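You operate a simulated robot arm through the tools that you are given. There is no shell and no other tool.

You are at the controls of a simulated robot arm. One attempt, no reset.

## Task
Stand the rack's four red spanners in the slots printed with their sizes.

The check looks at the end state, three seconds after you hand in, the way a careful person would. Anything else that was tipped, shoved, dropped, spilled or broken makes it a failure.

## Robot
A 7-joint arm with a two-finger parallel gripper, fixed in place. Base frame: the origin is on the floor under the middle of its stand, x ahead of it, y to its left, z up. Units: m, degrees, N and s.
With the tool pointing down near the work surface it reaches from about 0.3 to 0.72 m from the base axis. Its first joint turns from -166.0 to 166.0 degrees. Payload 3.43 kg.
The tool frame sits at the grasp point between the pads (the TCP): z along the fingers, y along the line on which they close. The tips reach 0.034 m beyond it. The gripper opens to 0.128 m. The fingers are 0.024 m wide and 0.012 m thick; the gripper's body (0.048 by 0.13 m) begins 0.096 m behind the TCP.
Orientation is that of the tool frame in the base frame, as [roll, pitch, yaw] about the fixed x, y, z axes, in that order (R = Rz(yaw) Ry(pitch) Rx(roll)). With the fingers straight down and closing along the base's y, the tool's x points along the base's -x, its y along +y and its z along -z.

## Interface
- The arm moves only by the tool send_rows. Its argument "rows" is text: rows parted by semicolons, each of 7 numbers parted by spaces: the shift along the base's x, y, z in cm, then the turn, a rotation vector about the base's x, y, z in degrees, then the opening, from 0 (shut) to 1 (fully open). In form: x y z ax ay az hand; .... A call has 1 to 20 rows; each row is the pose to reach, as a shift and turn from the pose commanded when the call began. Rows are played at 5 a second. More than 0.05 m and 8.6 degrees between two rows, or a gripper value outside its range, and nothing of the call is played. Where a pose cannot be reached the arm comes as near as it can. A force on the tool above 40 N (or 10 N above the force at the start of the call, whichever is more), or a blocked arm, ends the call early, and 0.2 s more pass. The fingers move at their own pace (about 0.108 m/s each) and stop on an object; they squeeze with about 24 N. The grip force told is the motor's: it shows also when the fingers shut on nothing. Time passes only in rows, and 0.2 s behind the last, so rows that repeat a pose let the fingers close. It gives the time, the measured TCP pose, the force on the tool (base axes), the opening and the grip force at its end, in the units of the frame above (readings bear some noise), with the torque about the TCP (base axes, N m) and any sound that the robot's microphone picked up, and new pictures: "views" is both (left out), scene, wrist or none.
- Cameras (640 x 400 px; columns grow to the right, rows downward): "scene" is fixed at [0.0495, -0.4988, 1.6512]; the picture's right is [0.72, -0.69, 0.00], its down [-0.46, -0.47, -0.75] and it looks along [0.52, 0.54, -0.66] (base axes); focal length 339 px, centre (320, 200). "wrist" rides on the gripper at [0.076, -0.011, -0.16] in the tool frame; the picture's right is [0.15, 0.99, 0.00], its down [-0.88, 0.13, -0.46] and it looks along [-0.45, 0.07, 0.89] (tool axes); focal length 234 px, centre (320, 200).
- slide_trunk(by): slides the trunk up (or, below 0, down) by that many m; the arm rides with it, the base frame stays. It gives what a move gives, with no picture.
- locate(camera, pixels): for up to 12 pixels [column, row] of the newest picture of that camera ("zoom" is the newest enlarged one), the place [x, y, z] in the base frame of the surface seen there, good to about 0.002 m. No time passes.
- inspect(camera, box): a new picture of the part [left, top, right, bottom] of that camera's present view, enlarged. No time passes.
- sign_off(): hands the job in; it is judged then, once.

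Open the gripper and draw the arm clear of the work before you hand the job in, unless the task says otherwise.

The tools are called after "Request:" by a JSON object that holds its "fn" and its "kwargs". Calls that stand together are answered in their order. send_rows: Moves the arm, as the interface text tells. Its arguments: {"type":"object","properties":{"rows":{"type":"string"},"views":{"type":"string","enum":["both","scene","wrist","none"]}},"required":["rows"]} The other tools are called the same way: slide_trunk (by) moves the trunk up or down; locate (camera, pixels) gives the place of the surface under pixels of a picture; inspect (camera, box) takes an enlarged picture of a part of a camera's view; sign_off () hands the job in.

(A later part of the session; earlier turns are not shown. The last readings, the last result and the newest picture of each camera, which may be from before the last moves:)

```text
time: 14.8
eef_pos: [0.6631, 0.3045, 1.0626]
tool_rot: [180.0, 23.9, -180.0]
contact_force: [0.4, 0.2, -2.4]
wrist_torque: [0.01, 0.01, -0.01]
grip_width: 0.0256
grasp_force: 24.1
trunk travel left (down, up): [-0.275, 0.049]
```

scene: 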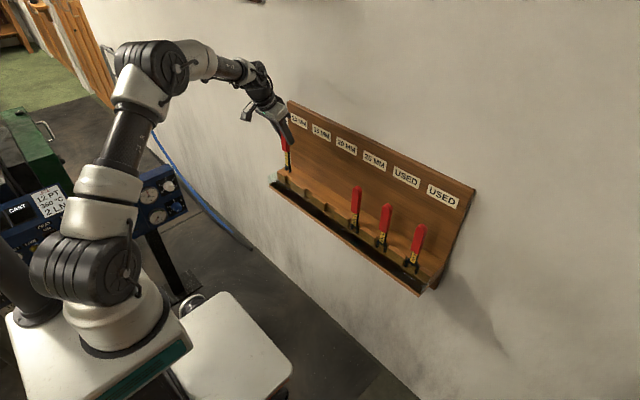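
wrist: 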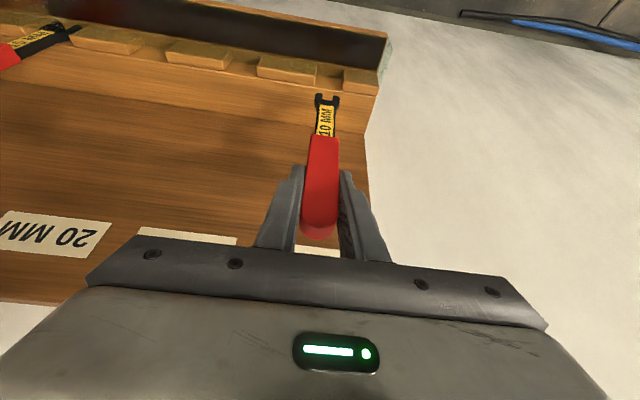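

The spanner hangs above slot 1 (jaws at (327,105) in wrist view, slot near (330,72)). I zoom in with both cameras to check alignment.

Request:
{"fn": "inspect", "kwargs": {"camera": "wrist", "box": [280, 45, 392, 145]}}

Request:
{"fn": "inspect", "kwargs": {"camera": "scene", "box": [262, 130, 326, 195]}}

```text
4.00 times, centred on (336, 95) of wrist
```

zoom: 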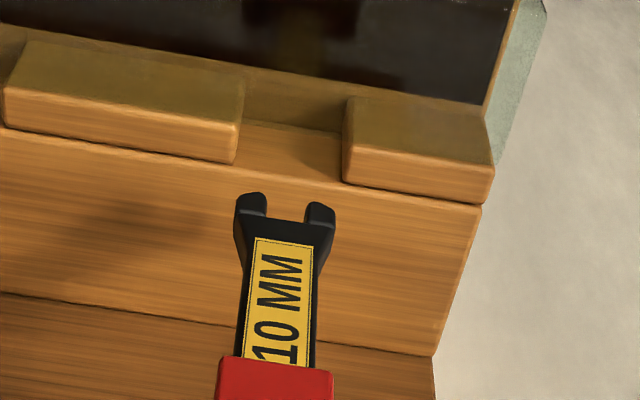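

```text
6.15 times, centred on (294, 162) of scene
```

zoom: 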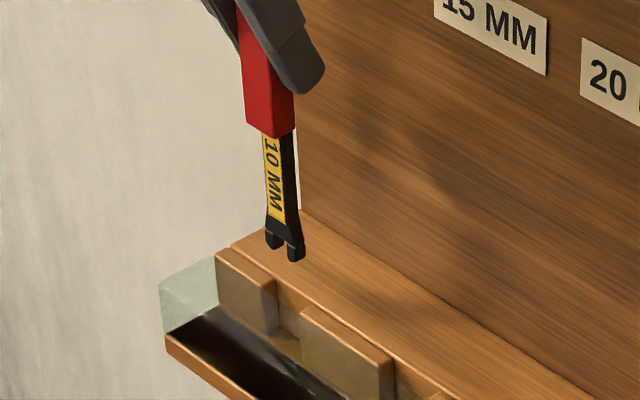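

I locate the jaw tips and the slot 1 edges in this same scene zoom.

Request:
{"fn": "locate", "kwargs": {"camera": "zoom", "pixels": [[270, 240], [292, 254], [301, 252], [268, 228], [290, 238], [272, 180], [296, 180], [250, 120], [272, 125], [290, 120], [276, 290], [303, 320]]}}

Request:
{"fn": "locate", "kwargs": {"camera": "zoom", "pixels": [[273, 310], [305, 330], [270, 285], [308, 312], [290, 300], [290, 315], [288, 325], [240, 290], [345, 345], [240, 262], [340, 325], [265, 330]]}}

Request:
{"fn": "inspect", "kwargs": {"camera": "wrist", "box": [280, 45, 392, 145]}}

Request:
{"fn": "locate", "kwargs": {"camera": "zoom", "pixels": [[237, 208], [264, 205], [306, 215], [334, 215], [237, 235], [333, 240], [240, 135], [345, 150], [237, 155], [344, 175], [290, 150], [290, 130]]}}

```text
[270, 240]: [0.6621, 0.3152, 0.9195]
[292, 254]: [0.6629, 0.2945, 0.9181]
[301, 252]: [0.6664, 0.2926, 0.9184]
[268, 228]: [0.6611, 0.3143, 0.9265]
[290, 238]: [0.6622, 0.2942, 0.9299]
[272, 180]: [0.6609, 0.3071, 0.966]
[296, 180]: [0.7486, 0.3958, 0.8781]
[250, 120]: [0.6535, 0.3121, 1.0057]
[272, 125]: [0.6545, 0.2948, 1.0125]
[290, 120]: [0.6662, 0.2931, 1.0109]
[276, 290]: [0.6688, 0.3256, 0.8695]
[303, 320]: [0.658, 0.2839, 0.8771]
```

```text
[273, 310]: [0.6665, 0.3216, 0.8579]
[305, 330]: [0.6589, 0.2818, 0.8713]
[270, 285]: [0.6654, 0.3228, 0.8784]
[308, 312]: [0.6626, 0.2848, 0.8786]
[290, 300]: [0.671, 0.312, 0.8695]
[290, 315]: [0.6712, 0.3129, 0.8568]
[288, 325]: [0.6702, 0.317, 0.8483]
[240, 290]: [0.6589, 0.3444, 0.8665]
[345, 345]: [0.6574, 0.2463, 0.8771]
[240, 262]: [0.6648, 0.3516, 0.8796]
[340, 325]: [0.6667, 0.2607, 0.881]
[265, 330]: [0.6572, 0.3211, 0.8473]
```

```text
4.00 times, centred on (336, 95) of wrist
```

zoom: 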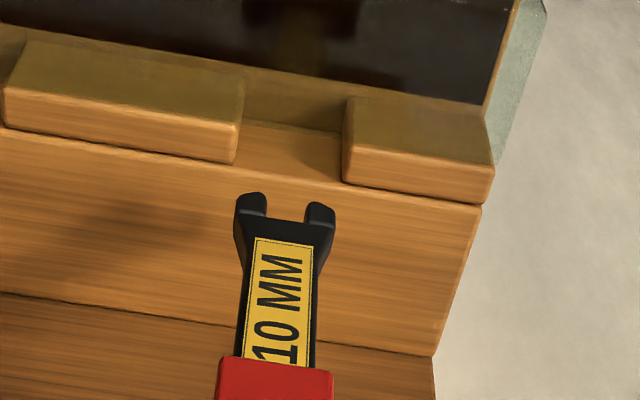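

```text
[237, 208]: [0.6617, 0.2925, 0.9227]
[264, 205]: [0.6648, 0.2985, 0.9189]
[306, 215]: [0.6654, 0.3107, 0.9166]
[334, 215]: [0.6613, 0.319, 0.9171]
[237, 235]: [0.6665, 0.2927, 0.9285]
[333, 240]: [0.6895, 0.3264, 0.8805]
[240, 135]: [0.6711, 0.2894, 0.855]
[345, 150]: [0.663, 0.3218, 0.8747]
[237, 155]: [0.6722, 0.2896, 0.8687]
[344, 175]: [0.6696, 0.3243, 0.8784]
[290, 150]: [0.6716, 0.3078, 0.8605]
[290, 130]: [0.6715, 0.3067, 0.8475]
```

Both cameras agree: jaws y 0.2925–0.319 within slot 0.289–0.3225, and jaw front x≈0.662 within 0.659–0.672. I lower straight down slowly to 2 mm above the floor.

Request:
{"fn": "send_rows", "kwargs": {"rows": "0 0 -0.8 0 0 0 0; 0 0 -1.6 0 0 0 0; 0 0 -2.4 0 0 0 0; 0 0 -3.2 0 0 0 0; 0 0 -4 0 0 0 0; 0 0 -4.8 0 0 0 0; 0 0 -5.5 0 0 0 0; 0 0 -6.1 0 0 0 0; 0 0 -6.5 0 0 0 0; 0 0 -6.8 0 0 0 0; 0 0 -6.8 0 0 0 0", "views": "both"}}

```text
time: 17.2
eef_pos: [0.6636, 0.3063, 0.9969]
tool_rot: [179.9, 24.0, -179.9]
contact_force: [-1.2, -0.1, -1.2]
wrist_torque: [-0.01, -0.02, 0.0]
grip_width: 0.0258
grasp_force: 24.6
trunk travel left (down, up): [-0.275, 0.049]
```

scene: 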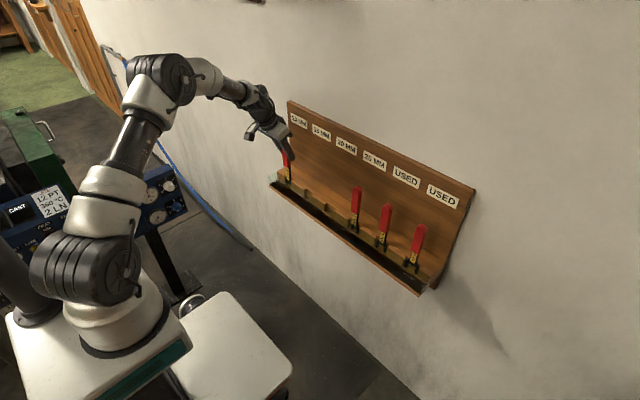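
wrist: 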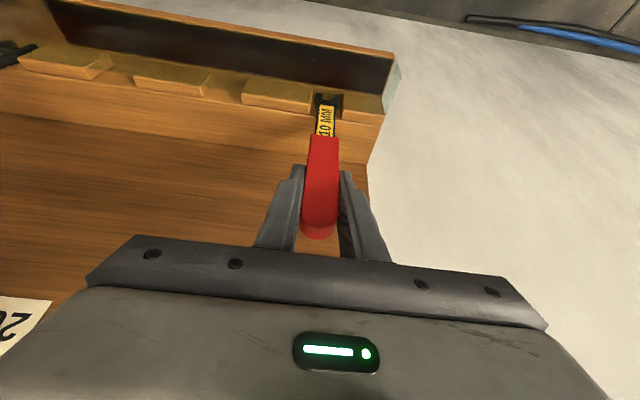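

The spanner slid into slot 1 without extra force. I zoom in to check its verticality and gap, then lower the last millimetres.

Request:
{"fn": "inspect", "kwargs": {"camera": "wrist", "box": [280, 70, 392, 170]}}

Request:
{"fn": "send_rows", "kwargs": {"rows": "0 0 -0.05 0 0 0 0; 0 0 -0.1 0 0 0 0; 0 0 -0.15 0 0 0 0; 0 0 -0.2 0 0 0 0; 0 0 -0.2 0 0 0 0", "views": "wrist"}}

```text
4.00 times, centred on (336, 120) of wrist
```

zoom: 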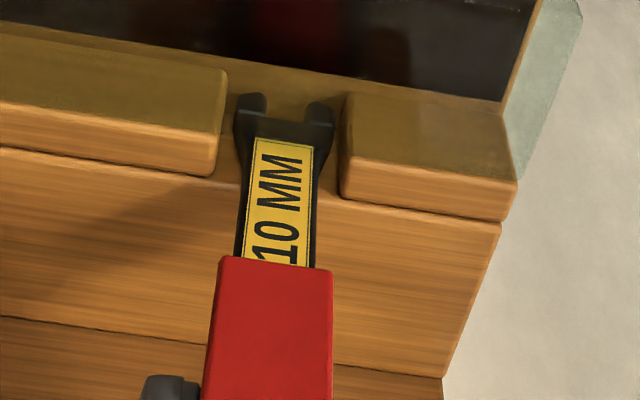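

```text
time: 18.4
eef_pos: [0.6645, 0.3054, 0.9954]
tool_rot: [-180.0, 24.1, -180.0]
contact_force: [-0.2, -2.7, 7.0]
wrist_torque: [-0.15, 0.82, -0.03]
grip_width: 0.0258
grasp_force: 23.5
trunk travel left (down, up): [-0.275, 0.049]
```

wrist: 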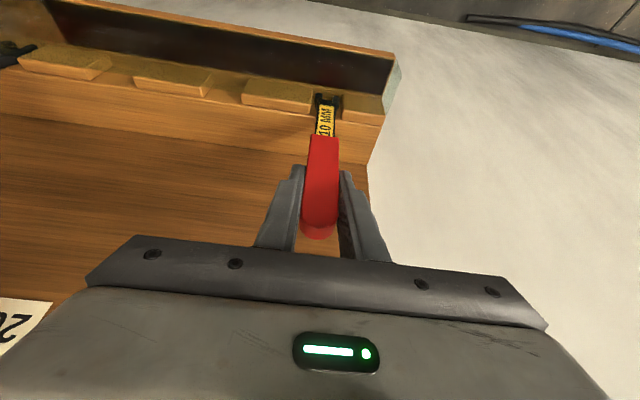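

A contact of about 8 N upward and some torque about y appeared, so the floor is reached. I hold still to re-read the forces and look closely before releasing.

Request:
{"fn": "send_rows", "kwargs": {"rows": "0 0 0 0 0 0 0; 0 0 0 0 0 0 0", "views": "both"}}

Request:
{"fn": "inspect", "kwargs": {"camera": "scene", "box": [262, 130, 326, 195]}}

Request:
{"fn": "inspect", "kwargs": {"camera": "wrist", "box": [280, 70, 392, 170]}}

```text
time: 19.0
eef_pos: [0.6636, 0.3055, 0.9947]
tool_rot: [179.9, 24.2, 180.0]
contact_force: [1.8, -2.6, 8.7]
wrist_torque: [-0.14, 0.52, -0.05]
grip_width: 0.0257
grasp_force: 24.0
trunk travel left (down, up): [-0.275, 0.049]
```

scene: 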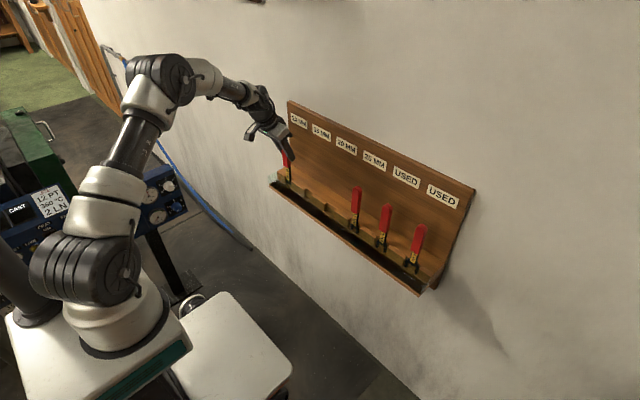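
wrist: 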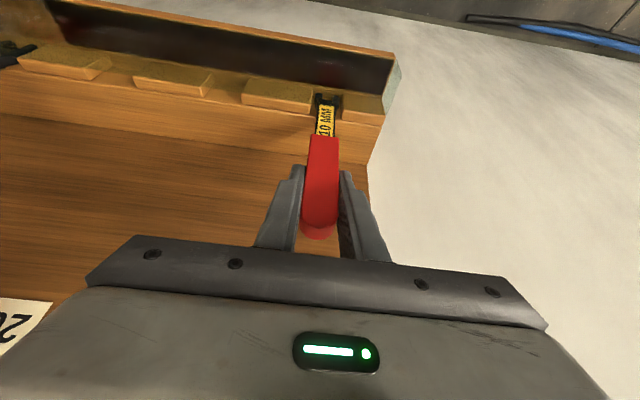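

```text
6.15 times, centred on (294, 162) of scene
```

zoom: 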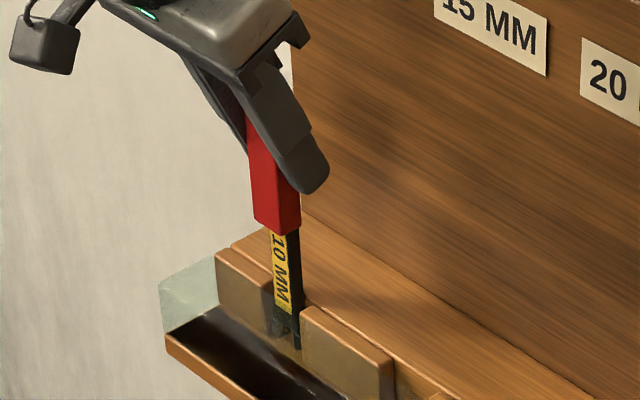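

```text
4.00 times, centred on (336, 120) of wrist
```

zoom: 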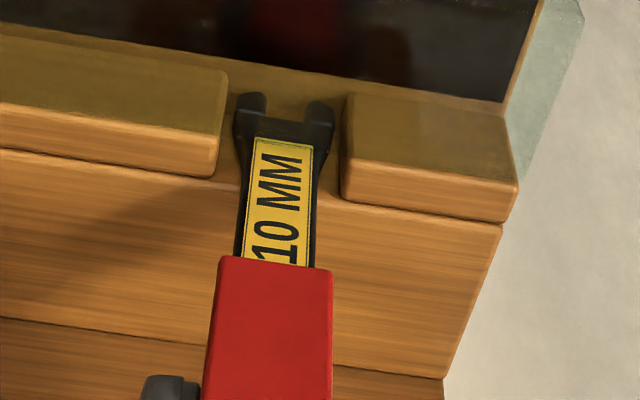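

It is in contact with the floor and looks upright. I ease up 1 mm to take off the press before letting go, and check the readings.

Request:
{"fn": "send_rows", "kwargs": {"rows": "0 0 0.05 0 0 0 0; 0 0 0.1 0 0 0 0; 0 0 0.1 0 0 0 0", "views": "wrist"}}

Request:
{"fn": "inspect", "kwargs": {"camera": "scene", "box": [270, 145, 310, 190]}}

```text
time: 19.8
eef_pos: [0.6631, 0.3056, 0.9948]
tool_rot: [-179.9, 24.1, 179.9]
contact_force: [3.4, -0.8, 6.3]
wrist_torque: [-0.08, -0.22, -0.03]
grip_width: 0.0257
grasp_force: 24.3
trunk travel left (down, up): [-0.275, 0.049]
```

wrist: 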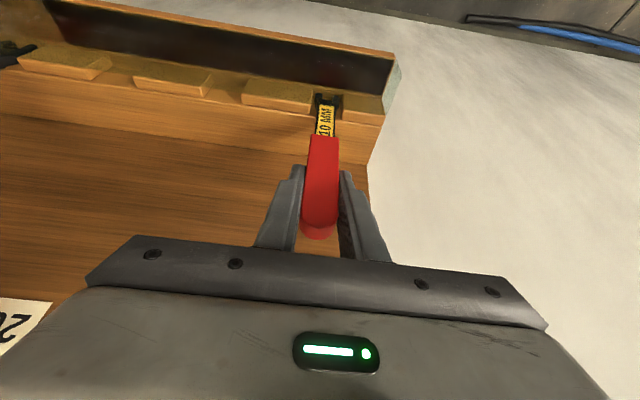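

```text
8.89 times, centred on (290, 168) of scene
```

zoom: 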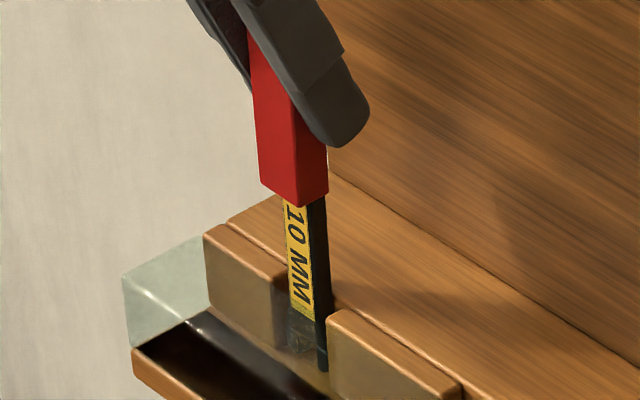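

Still about 6 N upward, so I ease up another 1.5 mm in small steps.

Request:
{"fn": "send_rows", "kwargs": {"rows": "0 0 0.05 0 0 0 0; 0 0 0.1 0 0 0 0; 0 0 0.1 0 0 0 0; 0 0 0.1 0 0 0 0", "views": "none"}}

```text
time: 20.8
eef_pos: [0.661, 0.3052, 0.9934]
tool_rot: [-179.9, 23.7, -179.9]
contact_force: [0.0, 0.1, -1.2]
wrist_torque: [-0.02, 0.02, -0.01]
grip_width: 0.0256
grasp_force: 23.7
trunk travel left (down, up): [-0.275, 0.049]
```

Now only the spanner's weight (-1.2 N) is felt, so it is within a millimetre of the floor and unloaded. I lower 0.5 mm and open the fingers.

Request:
{"fn": "send_rows", "kwargs": {"rows": "0 0 -0.05 0 0 0 0; 0 0 -0.05 0 0 0 0; 0 0 -0.05 0 0 0 0.22; 0 0 -0.05 0 0 0 0.3; 0 0 -0.05 0 0 0 0.45; 0 0 -0.05 0 0 0 0.45; 0 0 -0.05 0 0 0 0.45", "views": "both"}}

Request:
{"fn": "inspect", "kwargs": {"camera": "scene", "box": [270, 145, 310, 190]}}

Request:
{"fn": "inspect", "kwargs": {"camera": "wrist", "box": [260, 70, 400, 240]}}

```text
time: 22.4
eef_pos: [0.6631, 0.3051, 0.996]
tool_rot: [-180.0, 24.1, 180.0]
contact_force: [0.1, -0.1, -0.4]
wrist_torque: [-0.03, 0.04, 0.0]
grip_width: 0.0574
grasp_force: 0.0
trunk travel left (down, up): [-0.275, 0.049]
```

scene: 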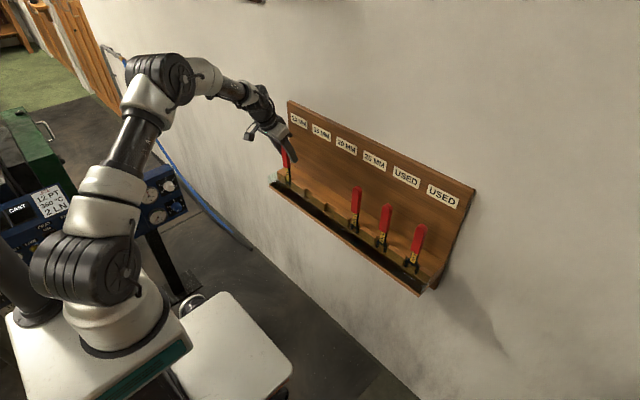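
wrist: 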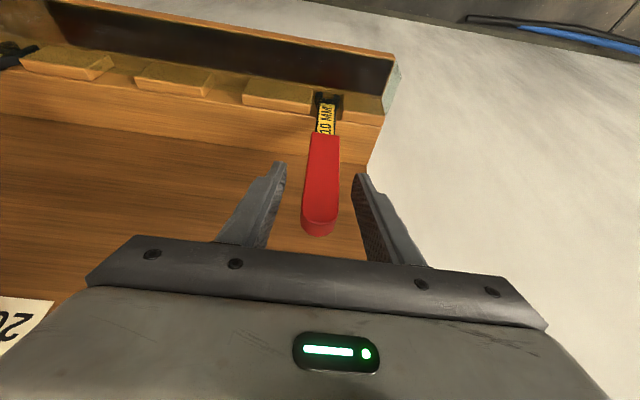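

```text
8.89 times, centred on (290, 168) of scene
```

zoom: 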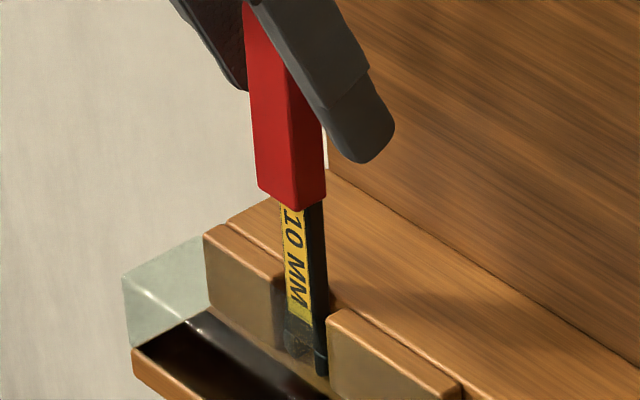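

```text
2.35 times, centred on (330, 155) of wrist
```

zoom: 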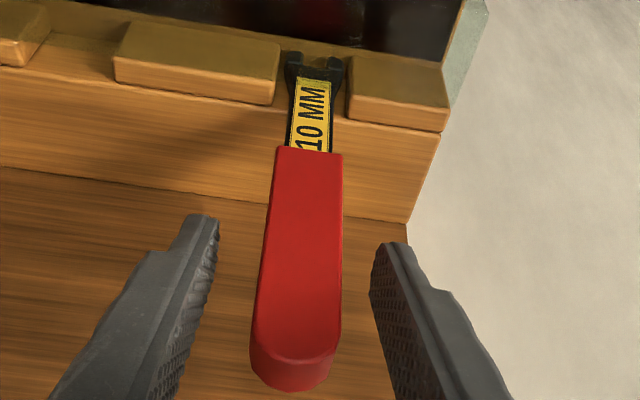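

The spanner stands on its own in slot 1. I measure the handle's front face at several heights to check for lean.

Request:
{"fn": "locate", "kwargs": {"camera": "zoom", "pixels": [[310, 165], [306, 200], [303, 235], [300, 270], [297, 300], [295, 330], [310, 110], [318, 70], [275, 200], [341, 200], [260, 320], [336, 330]]}}

```text
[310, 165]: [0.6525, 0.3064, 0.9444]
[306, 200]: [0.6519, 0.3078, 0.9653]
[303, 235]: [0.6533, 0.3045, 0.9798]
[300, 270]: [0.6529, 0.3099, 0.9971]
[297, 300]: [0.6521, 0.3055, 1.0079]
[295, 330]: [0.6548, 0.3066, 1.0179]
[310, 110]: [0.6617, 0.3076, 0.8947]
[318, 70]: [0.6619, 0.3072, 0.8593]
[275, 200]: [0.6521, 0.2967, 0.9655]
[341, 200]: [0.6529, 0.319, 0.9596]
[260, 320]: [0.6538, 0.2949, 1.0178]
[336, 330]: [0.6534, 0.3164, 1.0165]
```

The 10 mm spanner stands vertical in slot 1 (handle front x≈0.6525 at all heights). I raise straight up and move over the 15 mm spanner at y≈-0.025.

Request:
{"fn": "send_rows", "kwargs": {"rows": "0 0 3 0 0 0 0.45; 0 0 6.5 0 0 0 0.45; 0 0 10.5 0 0 0 0.45; -0.2 -4 10.5 0 0 0 0.45; -0.2 -8.5 10.5 0 0 0 0.45; -0.2 -13 10.5 0 0 0 0.45; -0.2 -17.5 10.5 0 0 0 0.45; -0.2 -22 10.5 0 0 0 0.45; -0.2 -26.5 10.5 0 0 0 0.45; -0.2 -30.5 10.5 0 0 0 0.45; -0.2 -32.95 10.5 0 0 0 0.45; -0.2 -32.95 10.5 0 0 0 0.45; -0.2 -32.95 10.5 0 0 0 0.45", "views": "both"}}

Request:
{"fn": "inspect", "kwargs": {"camera": "scene", "box": [262, 130, 342, 210]}}

Request:
{"fn": "inspect", "kwargs": {"camera": "wrist", "box": [270, 50, 382, 150]}}

```text
time: 25.2
eef_pos: [0.6622, -0.0231, 1.0996]
tool_rot: [180.0, 24.1, 179.9]
contact_force: [0.5, 0.6, 1.1]
wrist_torque: [-0.01, 0.0, -0.01]
grip_width: 0.0574
grasp_force: 0.2
trunk travel left (down, up): [-0.275, 0.049]
```

scene: 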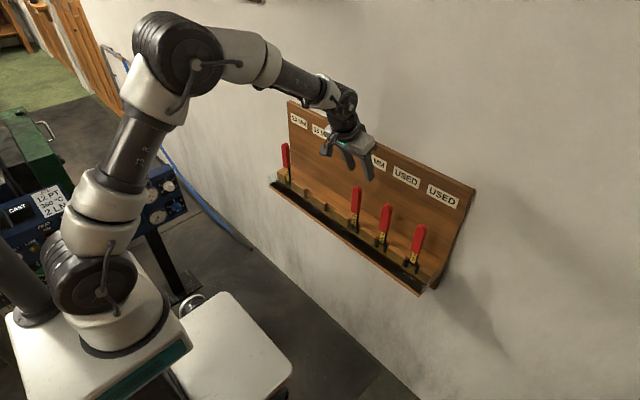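
wrist: 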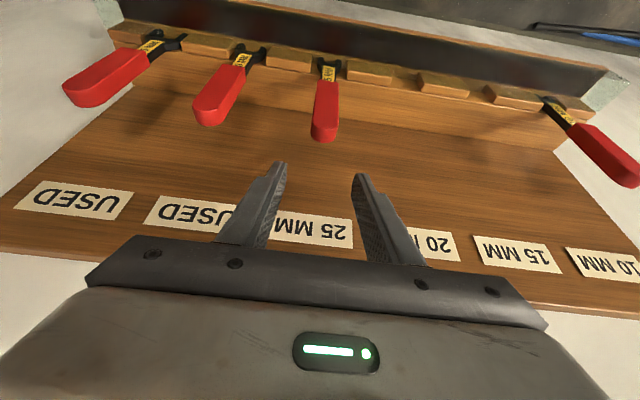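

```text
5.00 times, centred on (302, 170) of scene
```

zoom: 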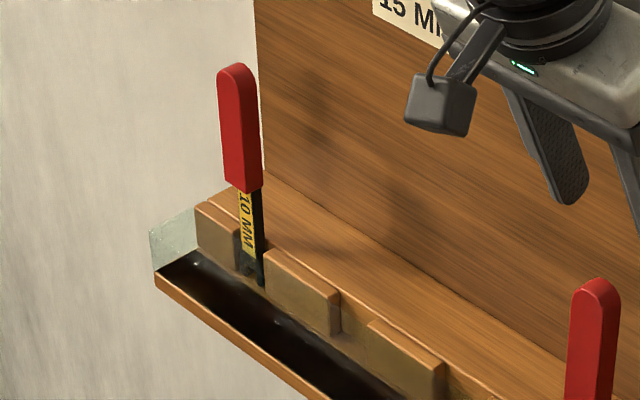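

```text
4.00 times, centred on (326, 100) of wrist
```

zoom: 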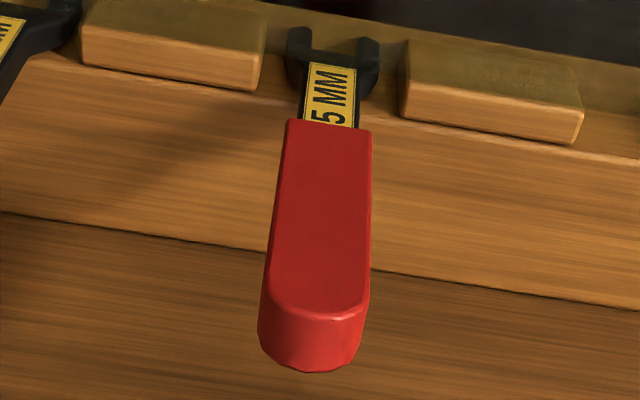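

The 10 mm spanner stays upright in slot 1. Now I locate the 15 mm handle edges under the gripper.

Request:
{"fn": "locate", "kwargs": {"camera": "zoom", "pixels": [[290, 140], [370, 145], [281, 200], [369, 200], [274, 250], [368, 250], [269, 295], [362, 300], [315, 365], [310, 200], [290, 50], [378, 60]]}}

```text
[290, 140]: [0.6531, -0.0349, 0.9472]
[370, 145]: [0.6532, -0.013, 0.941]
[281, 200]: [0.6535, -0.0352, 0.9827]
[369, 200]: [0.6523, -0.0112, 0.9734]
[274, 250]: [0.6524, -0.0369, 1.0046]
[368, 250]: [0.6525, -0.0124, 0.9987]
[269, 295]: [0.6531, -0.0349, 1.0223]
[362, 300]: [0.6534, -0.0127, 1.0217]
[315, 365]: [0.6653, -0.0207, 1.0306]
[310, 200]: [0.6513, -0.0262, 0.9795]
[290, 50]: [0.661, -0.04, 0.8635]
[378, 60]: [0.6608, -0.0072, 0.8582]
```

Handle centre ≈ -0.024 to -0.025, matching the gripper. I descend straight down and close on the handle.

Request:
{"fn": "send_rows", "kwargs": {"rows": "0 0 -3.5 0 0 0 0.45; 0 0 -7 0 0 0 0.45; 0 0 -9 0 0 0 0.45; 0 0 -10.65 0 0 0 0.45; 0 0 -10.65 0 0 0 0.45; 0 0 -10.65 0 0 0 0.45; 0 0 -10.65 0 0 0 0.3; 0 0 -10.65 0 0 0 0.22; 0 0 -10.65 0 0 0 0.1; 0 0 -10.65 0 0 0 0; 0 0 -10.65 0 0 0 0; 0 0 -10.65 0 0 0 0", "views": "both"}}

```text
time: 27.8
eef_pos: [0.6608, -0.024, 0.9941]
tool_rot: [180.0, 24.0, 179.9]
contact_force: [0.0, -1.1, 0.1]
wrist_torque: [-0.04, 0.05, 0.0]
grip_width: 0.0257
grasp_force: 23.4
trunk travel left (down, up): [-0.275, 0.049]
```

scene: 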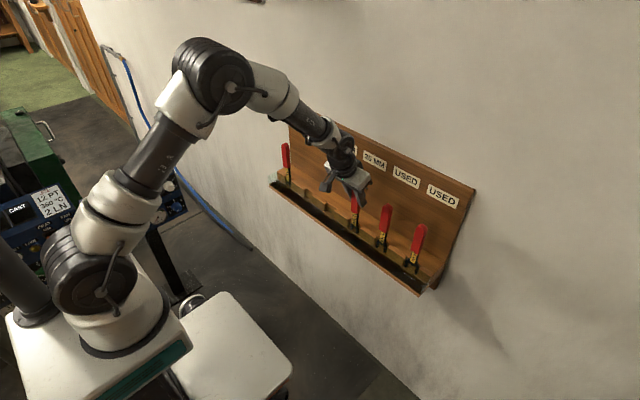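
wrist: 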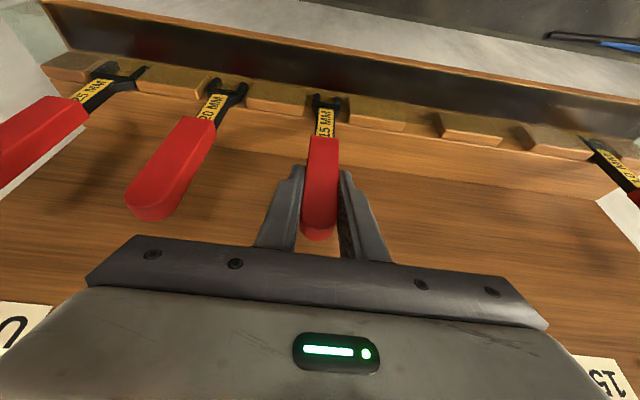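

Grip on the 15 mm spanner is firm (25.7 mm, 23.4 N). I lift straight up 7 cm.

Request:
{"fn": "send_rows", "kwargs": {"rows": "0 0 0.5 0 0 0 0; 0 0 1 0 0 0 0; 0 0 2 0 0 0 0; 0 0 3 0 0 0 0; 0 0 4.5 0 0 0 0; 0 0 6 0 0 0 0; 0 0 7 0 0 0 0; 0 0 7 0 0 0 0; 0 0 7 0 0 0 0", "views": "both"}}

Request:
{"fn": "inspect", "kwargs": {"camera": "wrist", "box": [280, 55, 376, 175]}}

```text
time: 29.8
eef_pos: [0.6621, -0.0226, 1.0635]
tool_rot: [179.9, 23.9, -180.0]
contact_force: [0.0, 0.6, -1.3]
wrist_torque: [-0.01, -0.03, 0.01]
grip_width: 0.0258
grasp_force: 24.2
trunk travel left (down, up): [-0.275, 0.049]
```

scene: 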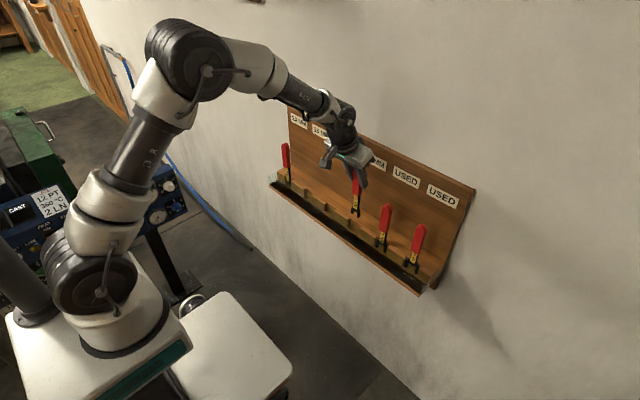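
wrist: 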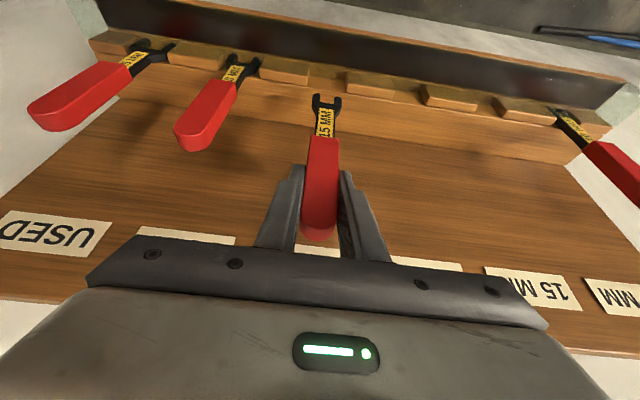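

```text
3.33 times, centred on (328, 115) of wrist
```

zoom: 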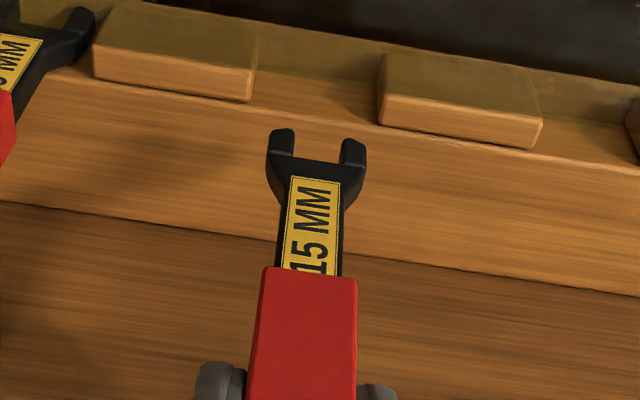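

The 15 mm spanner hangs straight. I carry it +21.95 cm in y and +2 mm in x to above slot 2.

Request:
{"fn": "send_rows", "kwargs": {"rows": "0 2 0.3 0 0 0 0; 0 5 0.5 0 0 0 0; 0 8.5 0.5 0 0 0 0; 0 12 0.5 0 0 0 0; 0.1 15.5 0.5 0 0 0 0; 0.2 19 0.5 0 0 0 0; 0.2 21 0.3 0 0 0 0; 0.2 21.95 0 0 0 0 0; 0.2 21.95 0 0 0 0 0; 0.2 21.95 0 0 0 0 0; 0.2 21.95 0 0 0 0 0", "views": "both"}}

Request:
{"fn": "inspect", "kwargs": {"camera": "scene", "box": [272, 140, 346, 210]}}

Request:
{"fn": "inspect", "kwargs": {"camera": "wrist", "box": [270, 45, 382, 145]}}

```text
time: 32.2
eef_pos: [0.663, 0.1953, 1.0643]
tool_rot: [-180.0, 23.9, -180.0]
contact_force: [-0.8, 0.4, -1.6]
wrist_torque: [-0.01, -0.01, 0.01]
grip_width: 0.0258
grasp_force: 23.7
trunk travel left (down, up): [-0.275, 0.049]
```

scene: 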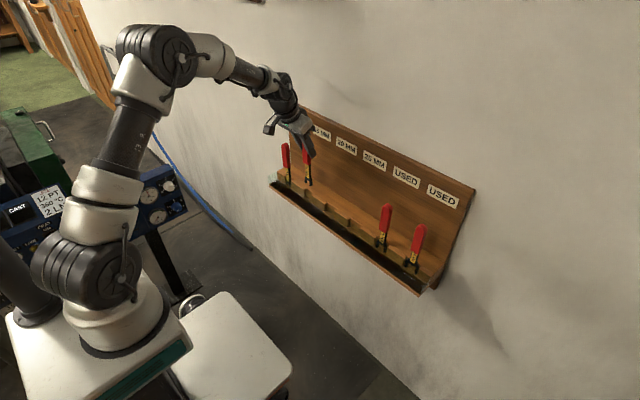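
wrist: 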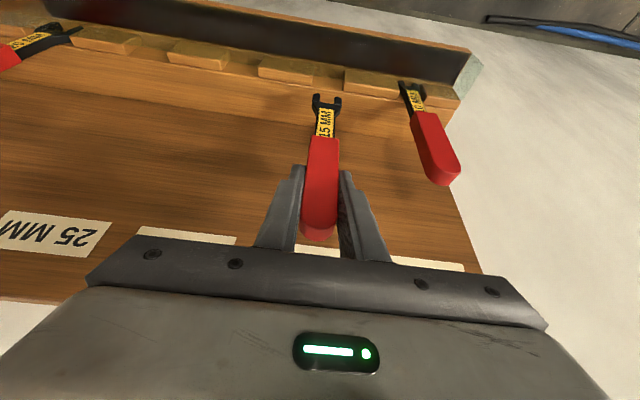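

```text
5.71 times, centred on (309, 175) of scene
```

zoom: 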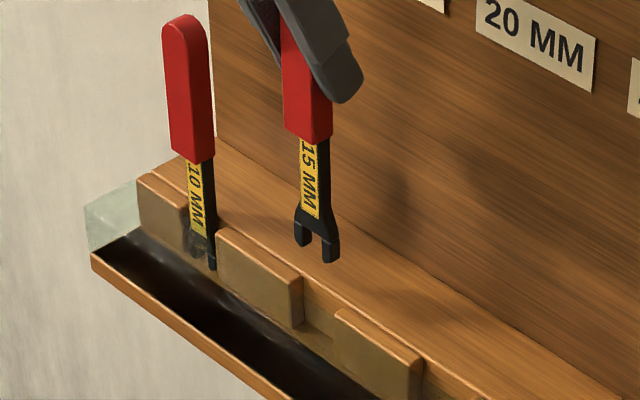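

```text
4.00 times, centred on (326, 95) of wrist
```

zoom: 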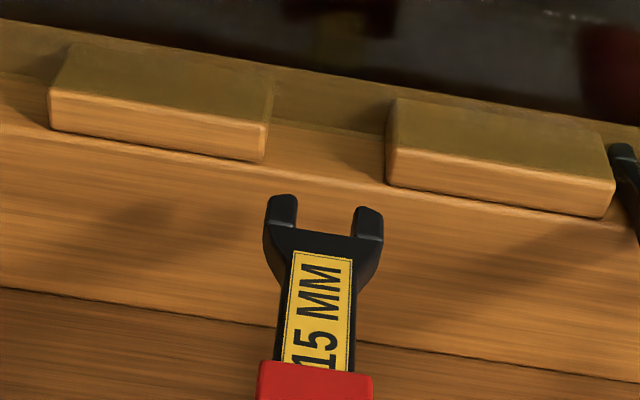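

I check jaw tips against slot 2's edges in this wrist zoom.

Request:
{"fn": "locate", "kwargs": {"camera": "zoom", "pixels": [[268, 212], [294, 210], [358, 222], [382, 222], [267, 245], [380, 250], [268, 130], [390, 155], [264, 155], [388, 178], [325, 150], [325, 170]]}}

```text
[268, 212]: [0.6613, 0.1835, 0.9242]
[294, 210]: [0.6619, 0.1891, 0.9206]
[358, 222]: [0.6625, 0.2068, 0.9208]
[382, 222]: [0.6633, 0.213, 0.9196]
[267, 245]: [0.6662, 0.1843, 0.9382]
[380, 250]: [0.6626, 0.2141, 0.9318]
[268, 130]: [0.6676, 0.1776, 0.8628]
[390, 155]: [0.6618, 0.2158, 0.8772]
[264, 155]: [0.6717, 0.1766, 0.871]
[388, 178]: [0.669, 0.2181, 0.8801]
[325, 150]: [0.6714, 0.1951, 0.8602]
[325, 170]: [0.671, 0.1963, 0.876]
```

Jaws are at y 0.1835–0.2135 vs slot 0.177–0.217, x front ≈0.662: good with a 1 mm nudge. I lower straight down slowly.

Request:
{"fn": "send_rows", "kwargs": {"rows": "0 -0.1 -0.8 0 0 0 0; 0 -0.1 -1.6 0 0 0 0; 0 -0.1 -2.4 0 0 0 0; 0 -0.1 -3.2 0 0 0 0; 0 -0.1 -4 0 0 0 0; 0 -0.1 -4.8 0 0 0 0; 0 -0.1 -5.5 0 0 0 0; 0 -0.1 -6.1 0 0 0 0; 0 -0.1 -6.5 0 0 0 0; 0 -0.1 -6.7 0 0 0 0; 0 -0.1 -6.8 0 0 0 0; 0 -0.1 -6.8 0 0 0 0", "views": "wrist"}}

Request:
{"fn": "inspect", "kwargs": {"camera": "scene", "box": [272, 140, 346, 210]}}

Request:
{"fn": "inspect", "kwargs": {"camera": "wrist", "box": [270, 70, 382, 170]}}

```text
time: 34.8
eef_pos: [0.6628, 0.1938, 0.9971]
tool_rot: [-180.0, 24.0, 180.0]
contact_force: [-2.1, -1.3, 21.6]
wrist_torque: [-0.05, 0.0, 0.02]
grip_width: 0.0258
grasp_force: 23.6
trunk travel left (down, up): [-0.275, 0.049]
```

wrist: 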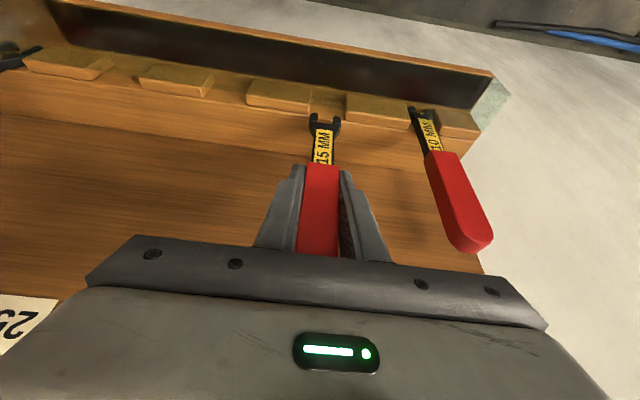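

```text
5.71 times, centred on (309, 175) of scene
```

zoom: 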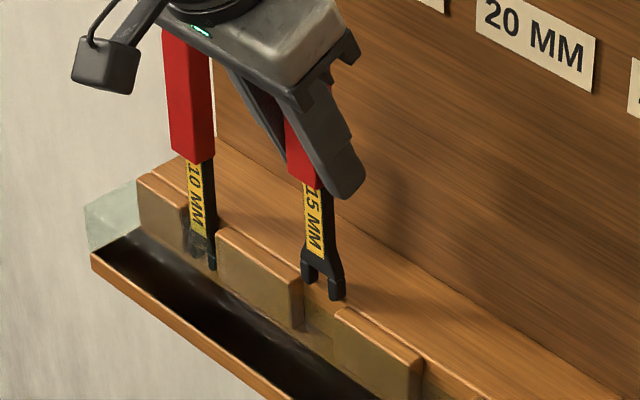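

```text
4.00 times, centred on (326, 120) of wrist
```

zoom: 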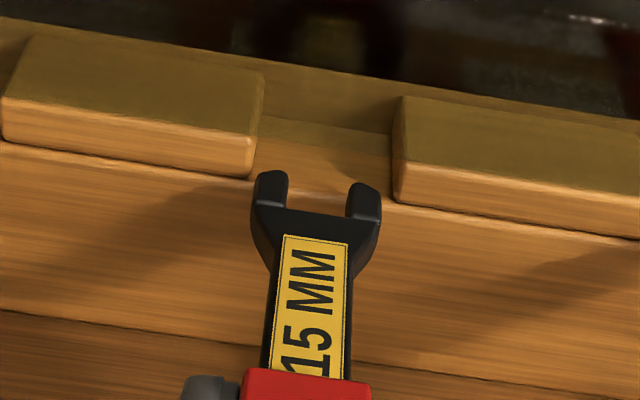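

The force rose to 21.6 N and the pictures show the jaws resting at about the block-top height rather than inside slot 2 – the spanner slid up in the grip. I measure exactly where the jaws are.

Request:
{"fn": "locate", "kwargs": {"camera": "zoom", "pixels": [[258, 190], [285, 190], [350, 200], [379, 205], [256, 220], [378, 230], [262, 130], [397, 155], [255, 165], [394, 190], [318, 140], [318, 190]]}}

Request:
{"fn": "inspect", "kwargs": {"camera": "scene", "box": [300, 165, 336, 205]}}

```text
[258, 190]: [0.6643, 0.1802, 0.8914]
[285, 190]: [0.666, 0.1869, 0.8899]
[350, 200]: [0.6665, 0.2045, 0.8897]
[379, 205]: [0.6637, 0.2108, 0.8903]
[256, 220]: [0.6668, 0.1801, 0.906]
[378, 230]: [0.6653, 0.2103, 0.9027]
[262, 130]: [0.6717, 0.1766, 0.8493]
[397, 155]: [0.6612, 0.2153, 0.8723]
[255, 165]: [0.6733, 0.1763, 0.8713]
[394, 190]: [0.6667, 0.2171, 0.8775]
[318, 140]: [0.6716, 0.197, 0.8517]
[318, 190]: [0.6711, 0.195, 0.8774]
```

```text
10.00 times, centred on (318, 185) of scene
```

zoom: 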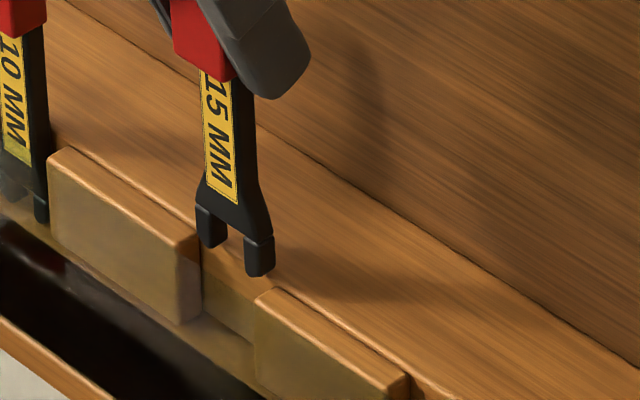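

The jaw fronts read x≈0.6645–0.6665, so the tips are likely sitting on the shelf's front edge (x≈0.672) behind the slot. I measure the jaw's thickness and the surrounding edges in this scene zoom.

Request:
{"fn": "locate", "kwargs": {"camera": "zoom", "pixels": [[250, 260], [258, 265], [266, 262], [272, 255], [272, 235], [266, 225], [250, 225], [205, 225], [222, 235], [262, 205], [250, 150], [238, 120]]}}

Request:
{"fn": "locate", "kwargs": {"camera": "zoom", "pixels": [[230, 120], [254, 120], [243, 150], [256, 165], [228, 250], [228, 275], [228, 300], [190, 225], [290, 290], [196, 240], [262, 295], [232, 60]]}}

```text
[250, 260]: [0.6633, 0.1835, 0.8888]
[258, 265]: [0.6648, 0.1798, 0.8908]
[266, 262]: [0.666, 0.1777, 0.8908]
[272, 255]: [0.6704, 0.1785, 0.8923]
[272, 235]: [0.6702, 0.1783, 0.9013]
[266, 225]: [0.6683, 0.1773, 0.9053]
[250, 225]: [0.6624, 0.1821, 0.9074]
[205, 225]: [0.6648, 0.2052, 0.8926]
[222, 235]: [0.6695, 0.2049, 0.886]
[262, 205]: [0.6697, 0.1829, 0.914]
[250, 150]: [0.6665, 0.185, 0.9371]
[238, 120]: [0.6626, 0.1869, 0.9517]
```

```text
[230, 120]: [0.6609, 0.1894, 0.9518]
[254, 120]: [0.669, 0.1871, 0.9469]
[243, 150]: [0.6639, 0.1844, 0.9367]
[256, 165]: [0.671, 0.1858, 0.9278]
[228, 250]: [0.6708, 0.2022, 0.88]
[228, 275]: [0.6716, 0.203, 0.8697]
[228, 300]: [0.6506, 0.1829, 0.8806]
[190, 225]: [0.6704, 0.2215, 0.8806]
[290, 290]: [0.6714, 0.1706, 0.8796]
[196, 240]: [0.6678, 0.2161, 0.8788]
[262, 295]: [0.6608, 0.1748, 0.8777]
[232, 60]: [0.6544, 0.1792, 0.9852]
```

The shaft measures about x 0.661–0.6705, i.e. nearly 10 mm thick, so my +2 mm offset made its back edge land on the shelf lip; it also slid up in the grip. I raise 4 cm straight up and measure its tilt before correcting.

Request:
{"fn": "send_rows", "kwargs": {"rows": "0 0 0.3 0 0 0 0; 0 0 0.8 0 0 0 0; 0 0 1.6 0 0 0 0; 0 0 2.6 0 0 0 0; 0 0 3.6 0 0 0 0; 0 0 4 0 0 0 0; 0 0 4 0 0 0 0; 0 0 4 0 0 0 0", "views": "both"}}

Request:
{"fn": "inspect", "kwargs": {"camera": "wrist", "box": [270, 60, 382, 180]}}

Request:
{"fn": "inspect", "kwargs": {"camera": "scene", "box": [286, 140, 336, 200]}}

```text
time: 36.6
eef_pos: [0.6644, 0.194, 1.0362]
tool_rot: [-179.9, 24.1, -180.0]
contact_force: [-0.6, 1.1, -2.3]
wrist_torque: [0.01, -0.04, 0.02]
grip_width: 0.0259
grasp_force: 24.1
trunk travel left (down, up): [-0.275, 0.049]
```

scene: 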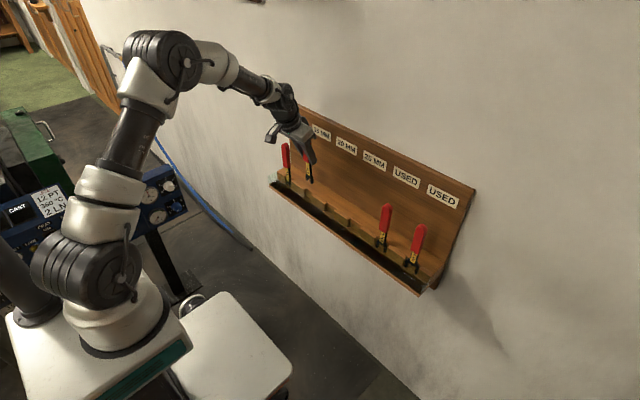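
wrist: 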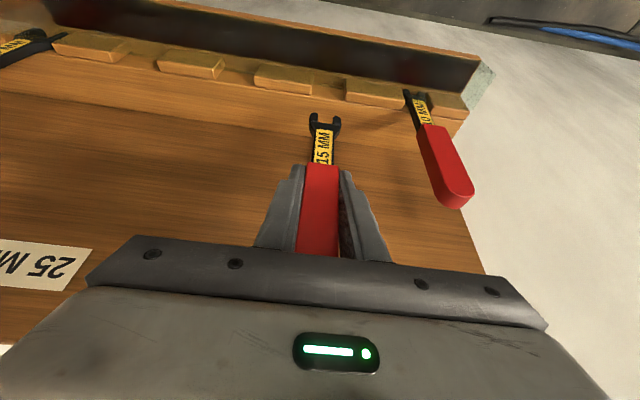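

```text
3.33 times, centred on (326, 120) of wrist
```

zoom: 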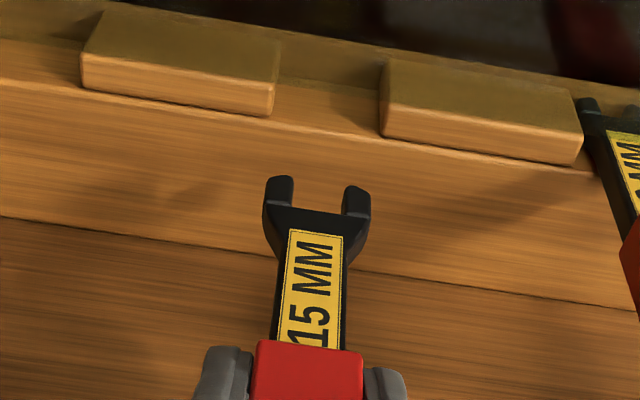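

```text
6.67 times, centred on (311, 170) of scene
```

zoom: 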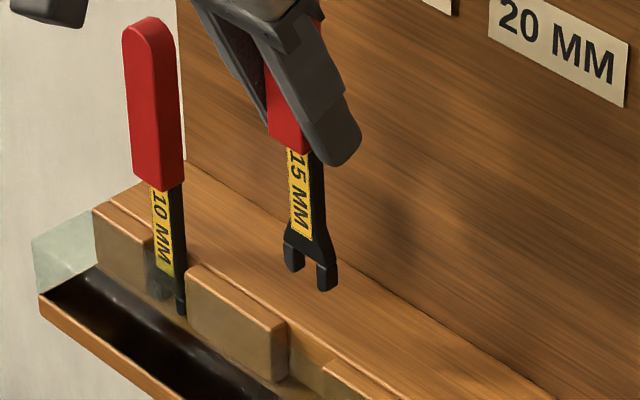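

I locate points along the front and side of the held 15 mm spanner to quantify tilt.

Request:
{"fn": "locate", "kwargs": {"camera": "zoom", "pixels": [[295, 165], [298, 195], [302, 225], [290, 258], [325, 278], [318, 165], [320, 200], [322, 220], [334, 275], [275, 125], [290, 140], [303, 145]]}}

Request:
{"fn": "inspect", "kwargs": {"camera": "wrist", "box": [286, 100, 356, 190]}}

```text
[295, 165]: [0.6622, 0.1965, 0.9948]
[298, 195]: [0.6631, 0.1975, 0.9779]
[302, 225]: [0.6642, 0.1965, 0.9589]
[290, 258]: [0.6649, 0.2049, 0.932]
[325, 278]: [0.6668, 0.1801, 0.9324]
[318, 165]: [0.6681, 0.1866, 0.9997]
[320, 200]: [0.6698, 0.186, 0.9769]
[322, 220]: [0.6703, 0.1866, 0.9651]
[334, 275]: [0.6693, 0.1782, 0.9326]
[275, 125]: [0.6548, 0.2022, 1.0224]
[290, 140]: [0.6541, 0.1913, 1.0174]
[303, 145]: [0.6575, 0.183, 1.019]
```

```text
4.44 times, centred on (321, 145) of wrist
```

zoom: 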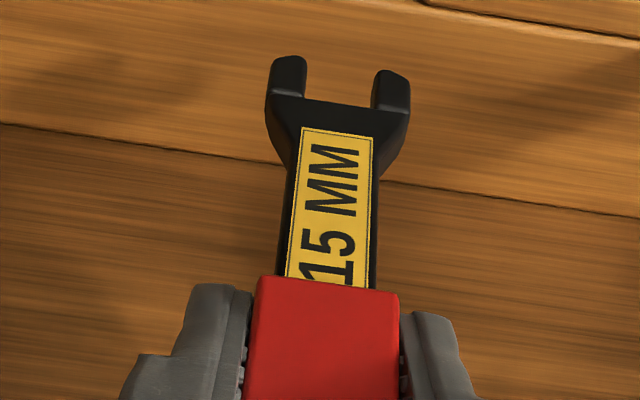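

I take the same measurement from the wrist zoom for confirmation.

Request:
{"fn": "locate", "kwargs": {"camera": "zoom", "pixels": [[330, 270], [335, 220], [338, 180], [340, 145], [285, 75], [390, 90], [340, 115], [272, 95], [408, 105], [325, 300], [322, 340], [318, 380]]}}

```text
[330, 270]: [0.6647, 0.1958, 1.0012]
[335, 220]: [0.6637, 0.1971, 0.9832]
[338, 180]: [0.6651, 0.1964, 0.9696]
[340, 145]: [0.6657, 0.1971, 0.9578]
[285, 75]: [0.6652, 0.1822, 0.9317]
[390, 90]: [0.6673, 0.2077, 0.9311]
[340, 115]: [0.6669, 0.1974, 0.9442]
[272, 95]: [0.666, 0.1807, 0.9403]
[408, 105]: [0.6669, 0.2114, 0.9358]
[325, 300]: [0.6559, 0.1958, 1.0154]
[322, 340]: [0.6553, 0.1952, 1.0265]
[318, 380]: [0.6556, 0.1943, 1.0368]
```

The held spanner is tilted about 2.5° (bottom toward the wall). I rotate the tool +2.5° about y, shift -1.5 mm in x and +1.5 mm in y, then re-measure.

Request:
{"fn": "send_rows", "kwargs": {"rows": "-0.05 0.05 0 0 0.8 0 0; -0.1 0.1 0 0 1.6 0 0; -0.15 0.15 0 0 2.5 0 0; -0.15 0.15 0 0 2.5 0 0; -0.15 0.15 0 0 2.5 0 0", "views": "both"}}

Request:
{"fn": "inspect", "kwargs": {"camera": "scene", "box": [286, 140, 336, 200]}}

Request:
{"fn": "locate", "kwargs": {"camera": "zoom", "pixels": [[293, 165], [296, 195], [299, 225], [288, 258], [322, 278], [316, 165], [318, 200], [320, 220], [331, 275], [273, 125], [288, 140], [301, 145]]}}

Request:
{"fn": "inspect", "kwargs": {"camera": "wrist", "box": [280, 70, 370, 190]}}

```text
time: 37.8
eef_pos: [0.6612, 0.1962, 1.0375]
tool_rot: [-180.0, 21.5, -180.0]
contact_force: [0.2, -0.6, -1.1]
wrist_torque: [-0.01, 0.0, 0.03]
grip_width: 0.0256
grasp_force: 23.5
trunk travel left (down, up): [-0.275, 0.049]
```

scene: 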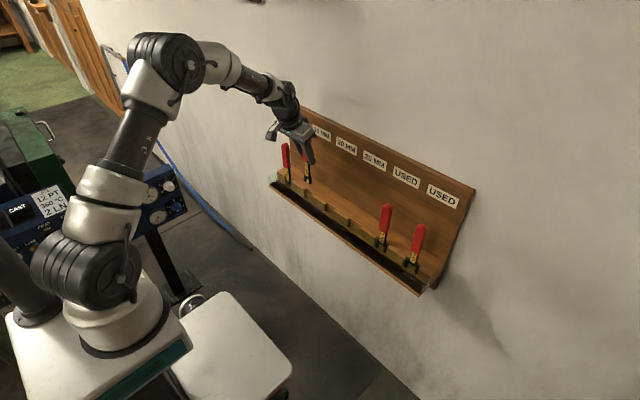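
wrist: 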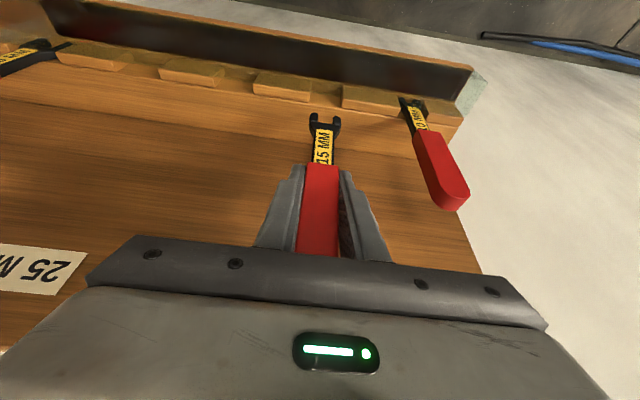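

```text
6.67 times, centred on (311, 170) of scene
```

zoom: 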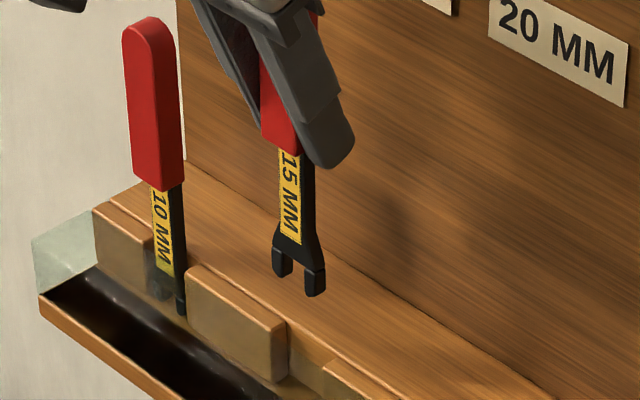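

```text
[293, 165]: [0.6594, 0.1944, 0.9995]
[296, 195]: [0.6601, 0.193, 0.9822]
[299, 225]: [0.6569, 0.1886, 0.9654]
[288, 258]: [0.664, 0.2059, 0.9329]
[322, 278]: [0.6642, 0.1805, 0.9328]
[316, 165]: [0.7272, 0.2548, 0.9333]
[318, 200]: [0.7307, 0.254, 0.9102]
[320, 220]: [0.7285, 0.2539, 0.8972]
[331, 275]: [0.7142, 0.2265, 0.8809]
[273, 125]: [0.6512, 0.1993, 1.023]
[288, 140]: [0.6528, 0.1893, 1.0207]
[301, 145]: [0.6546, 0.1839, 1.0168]
```

```text
3.33 times, centred on (325, 130) of wrist
```

zoom: 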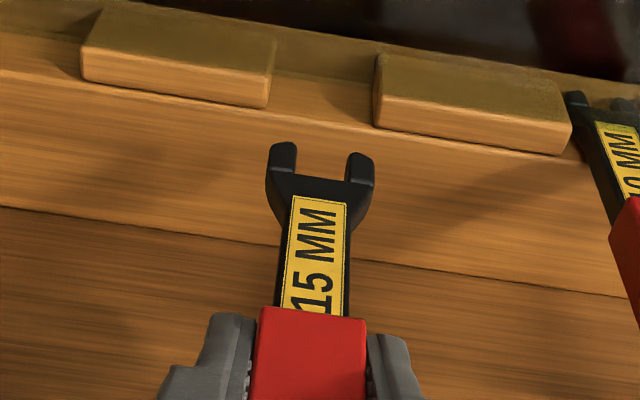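

The spanner moved in the image, so I re-locate with pixels properly on it, in both zooms.

Request:
{"fn": "locate", "kwargs": {"camera": "zoom", "pixels": [[315, 300], [318, 260], [320, 225], [322, 200], [282, 155], [358, 165], [320, 187], [268, 180], [373, 185], [310, 340], [308, 380], [320, 100]]}}

Request:
{"fn": "inspect", "kwargs": {"camera": "scene", "box": [286, 140, 336, 200]}}

Request:
{"fn": "locate", "kwargs": {"camera": "zoom", "pixels": [[288, 165], [288, 195], [288, 225], [279, 258], [311, 278], [308, 165], [308, 200], [310, 222], [321, 280], [276, 125], [290, 140], [300, 150]]}}

```text
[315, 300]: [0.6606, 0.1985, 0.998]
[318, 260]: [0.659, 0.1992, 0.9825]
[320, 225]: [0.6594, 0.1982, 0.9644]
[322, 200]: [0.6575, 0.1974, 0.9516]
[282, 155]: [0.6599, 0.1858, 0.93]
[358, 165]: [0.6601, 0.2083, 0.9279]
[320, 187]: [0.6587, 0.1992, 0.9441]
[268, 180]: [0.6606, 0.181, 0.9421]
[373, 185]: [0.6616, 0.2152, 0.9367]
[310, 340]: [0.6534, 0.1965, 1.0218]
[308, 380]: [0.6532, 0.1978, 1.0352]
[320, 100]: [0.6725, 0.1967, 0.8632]
```

```text
6.67 times, centred on (311, 170) of scene
```

zoom: 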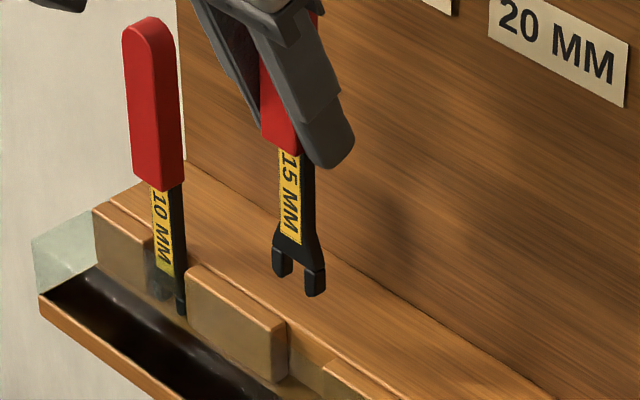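

```text
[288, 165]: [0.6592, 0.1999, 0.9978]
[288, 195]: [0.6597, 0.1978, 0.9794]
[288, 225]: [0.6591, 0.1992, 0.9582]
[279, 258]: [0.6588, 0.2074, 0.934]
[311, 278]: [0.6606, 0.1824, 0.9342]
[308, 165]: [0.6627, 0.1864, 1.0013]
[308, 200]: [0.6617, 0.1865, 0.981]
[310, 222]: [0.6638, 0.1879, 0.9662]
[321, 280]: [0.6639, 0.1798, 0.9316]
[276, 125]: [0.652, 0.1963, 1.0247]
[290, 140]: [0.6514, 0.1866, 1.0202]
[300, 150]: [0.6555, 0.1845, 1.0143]
```

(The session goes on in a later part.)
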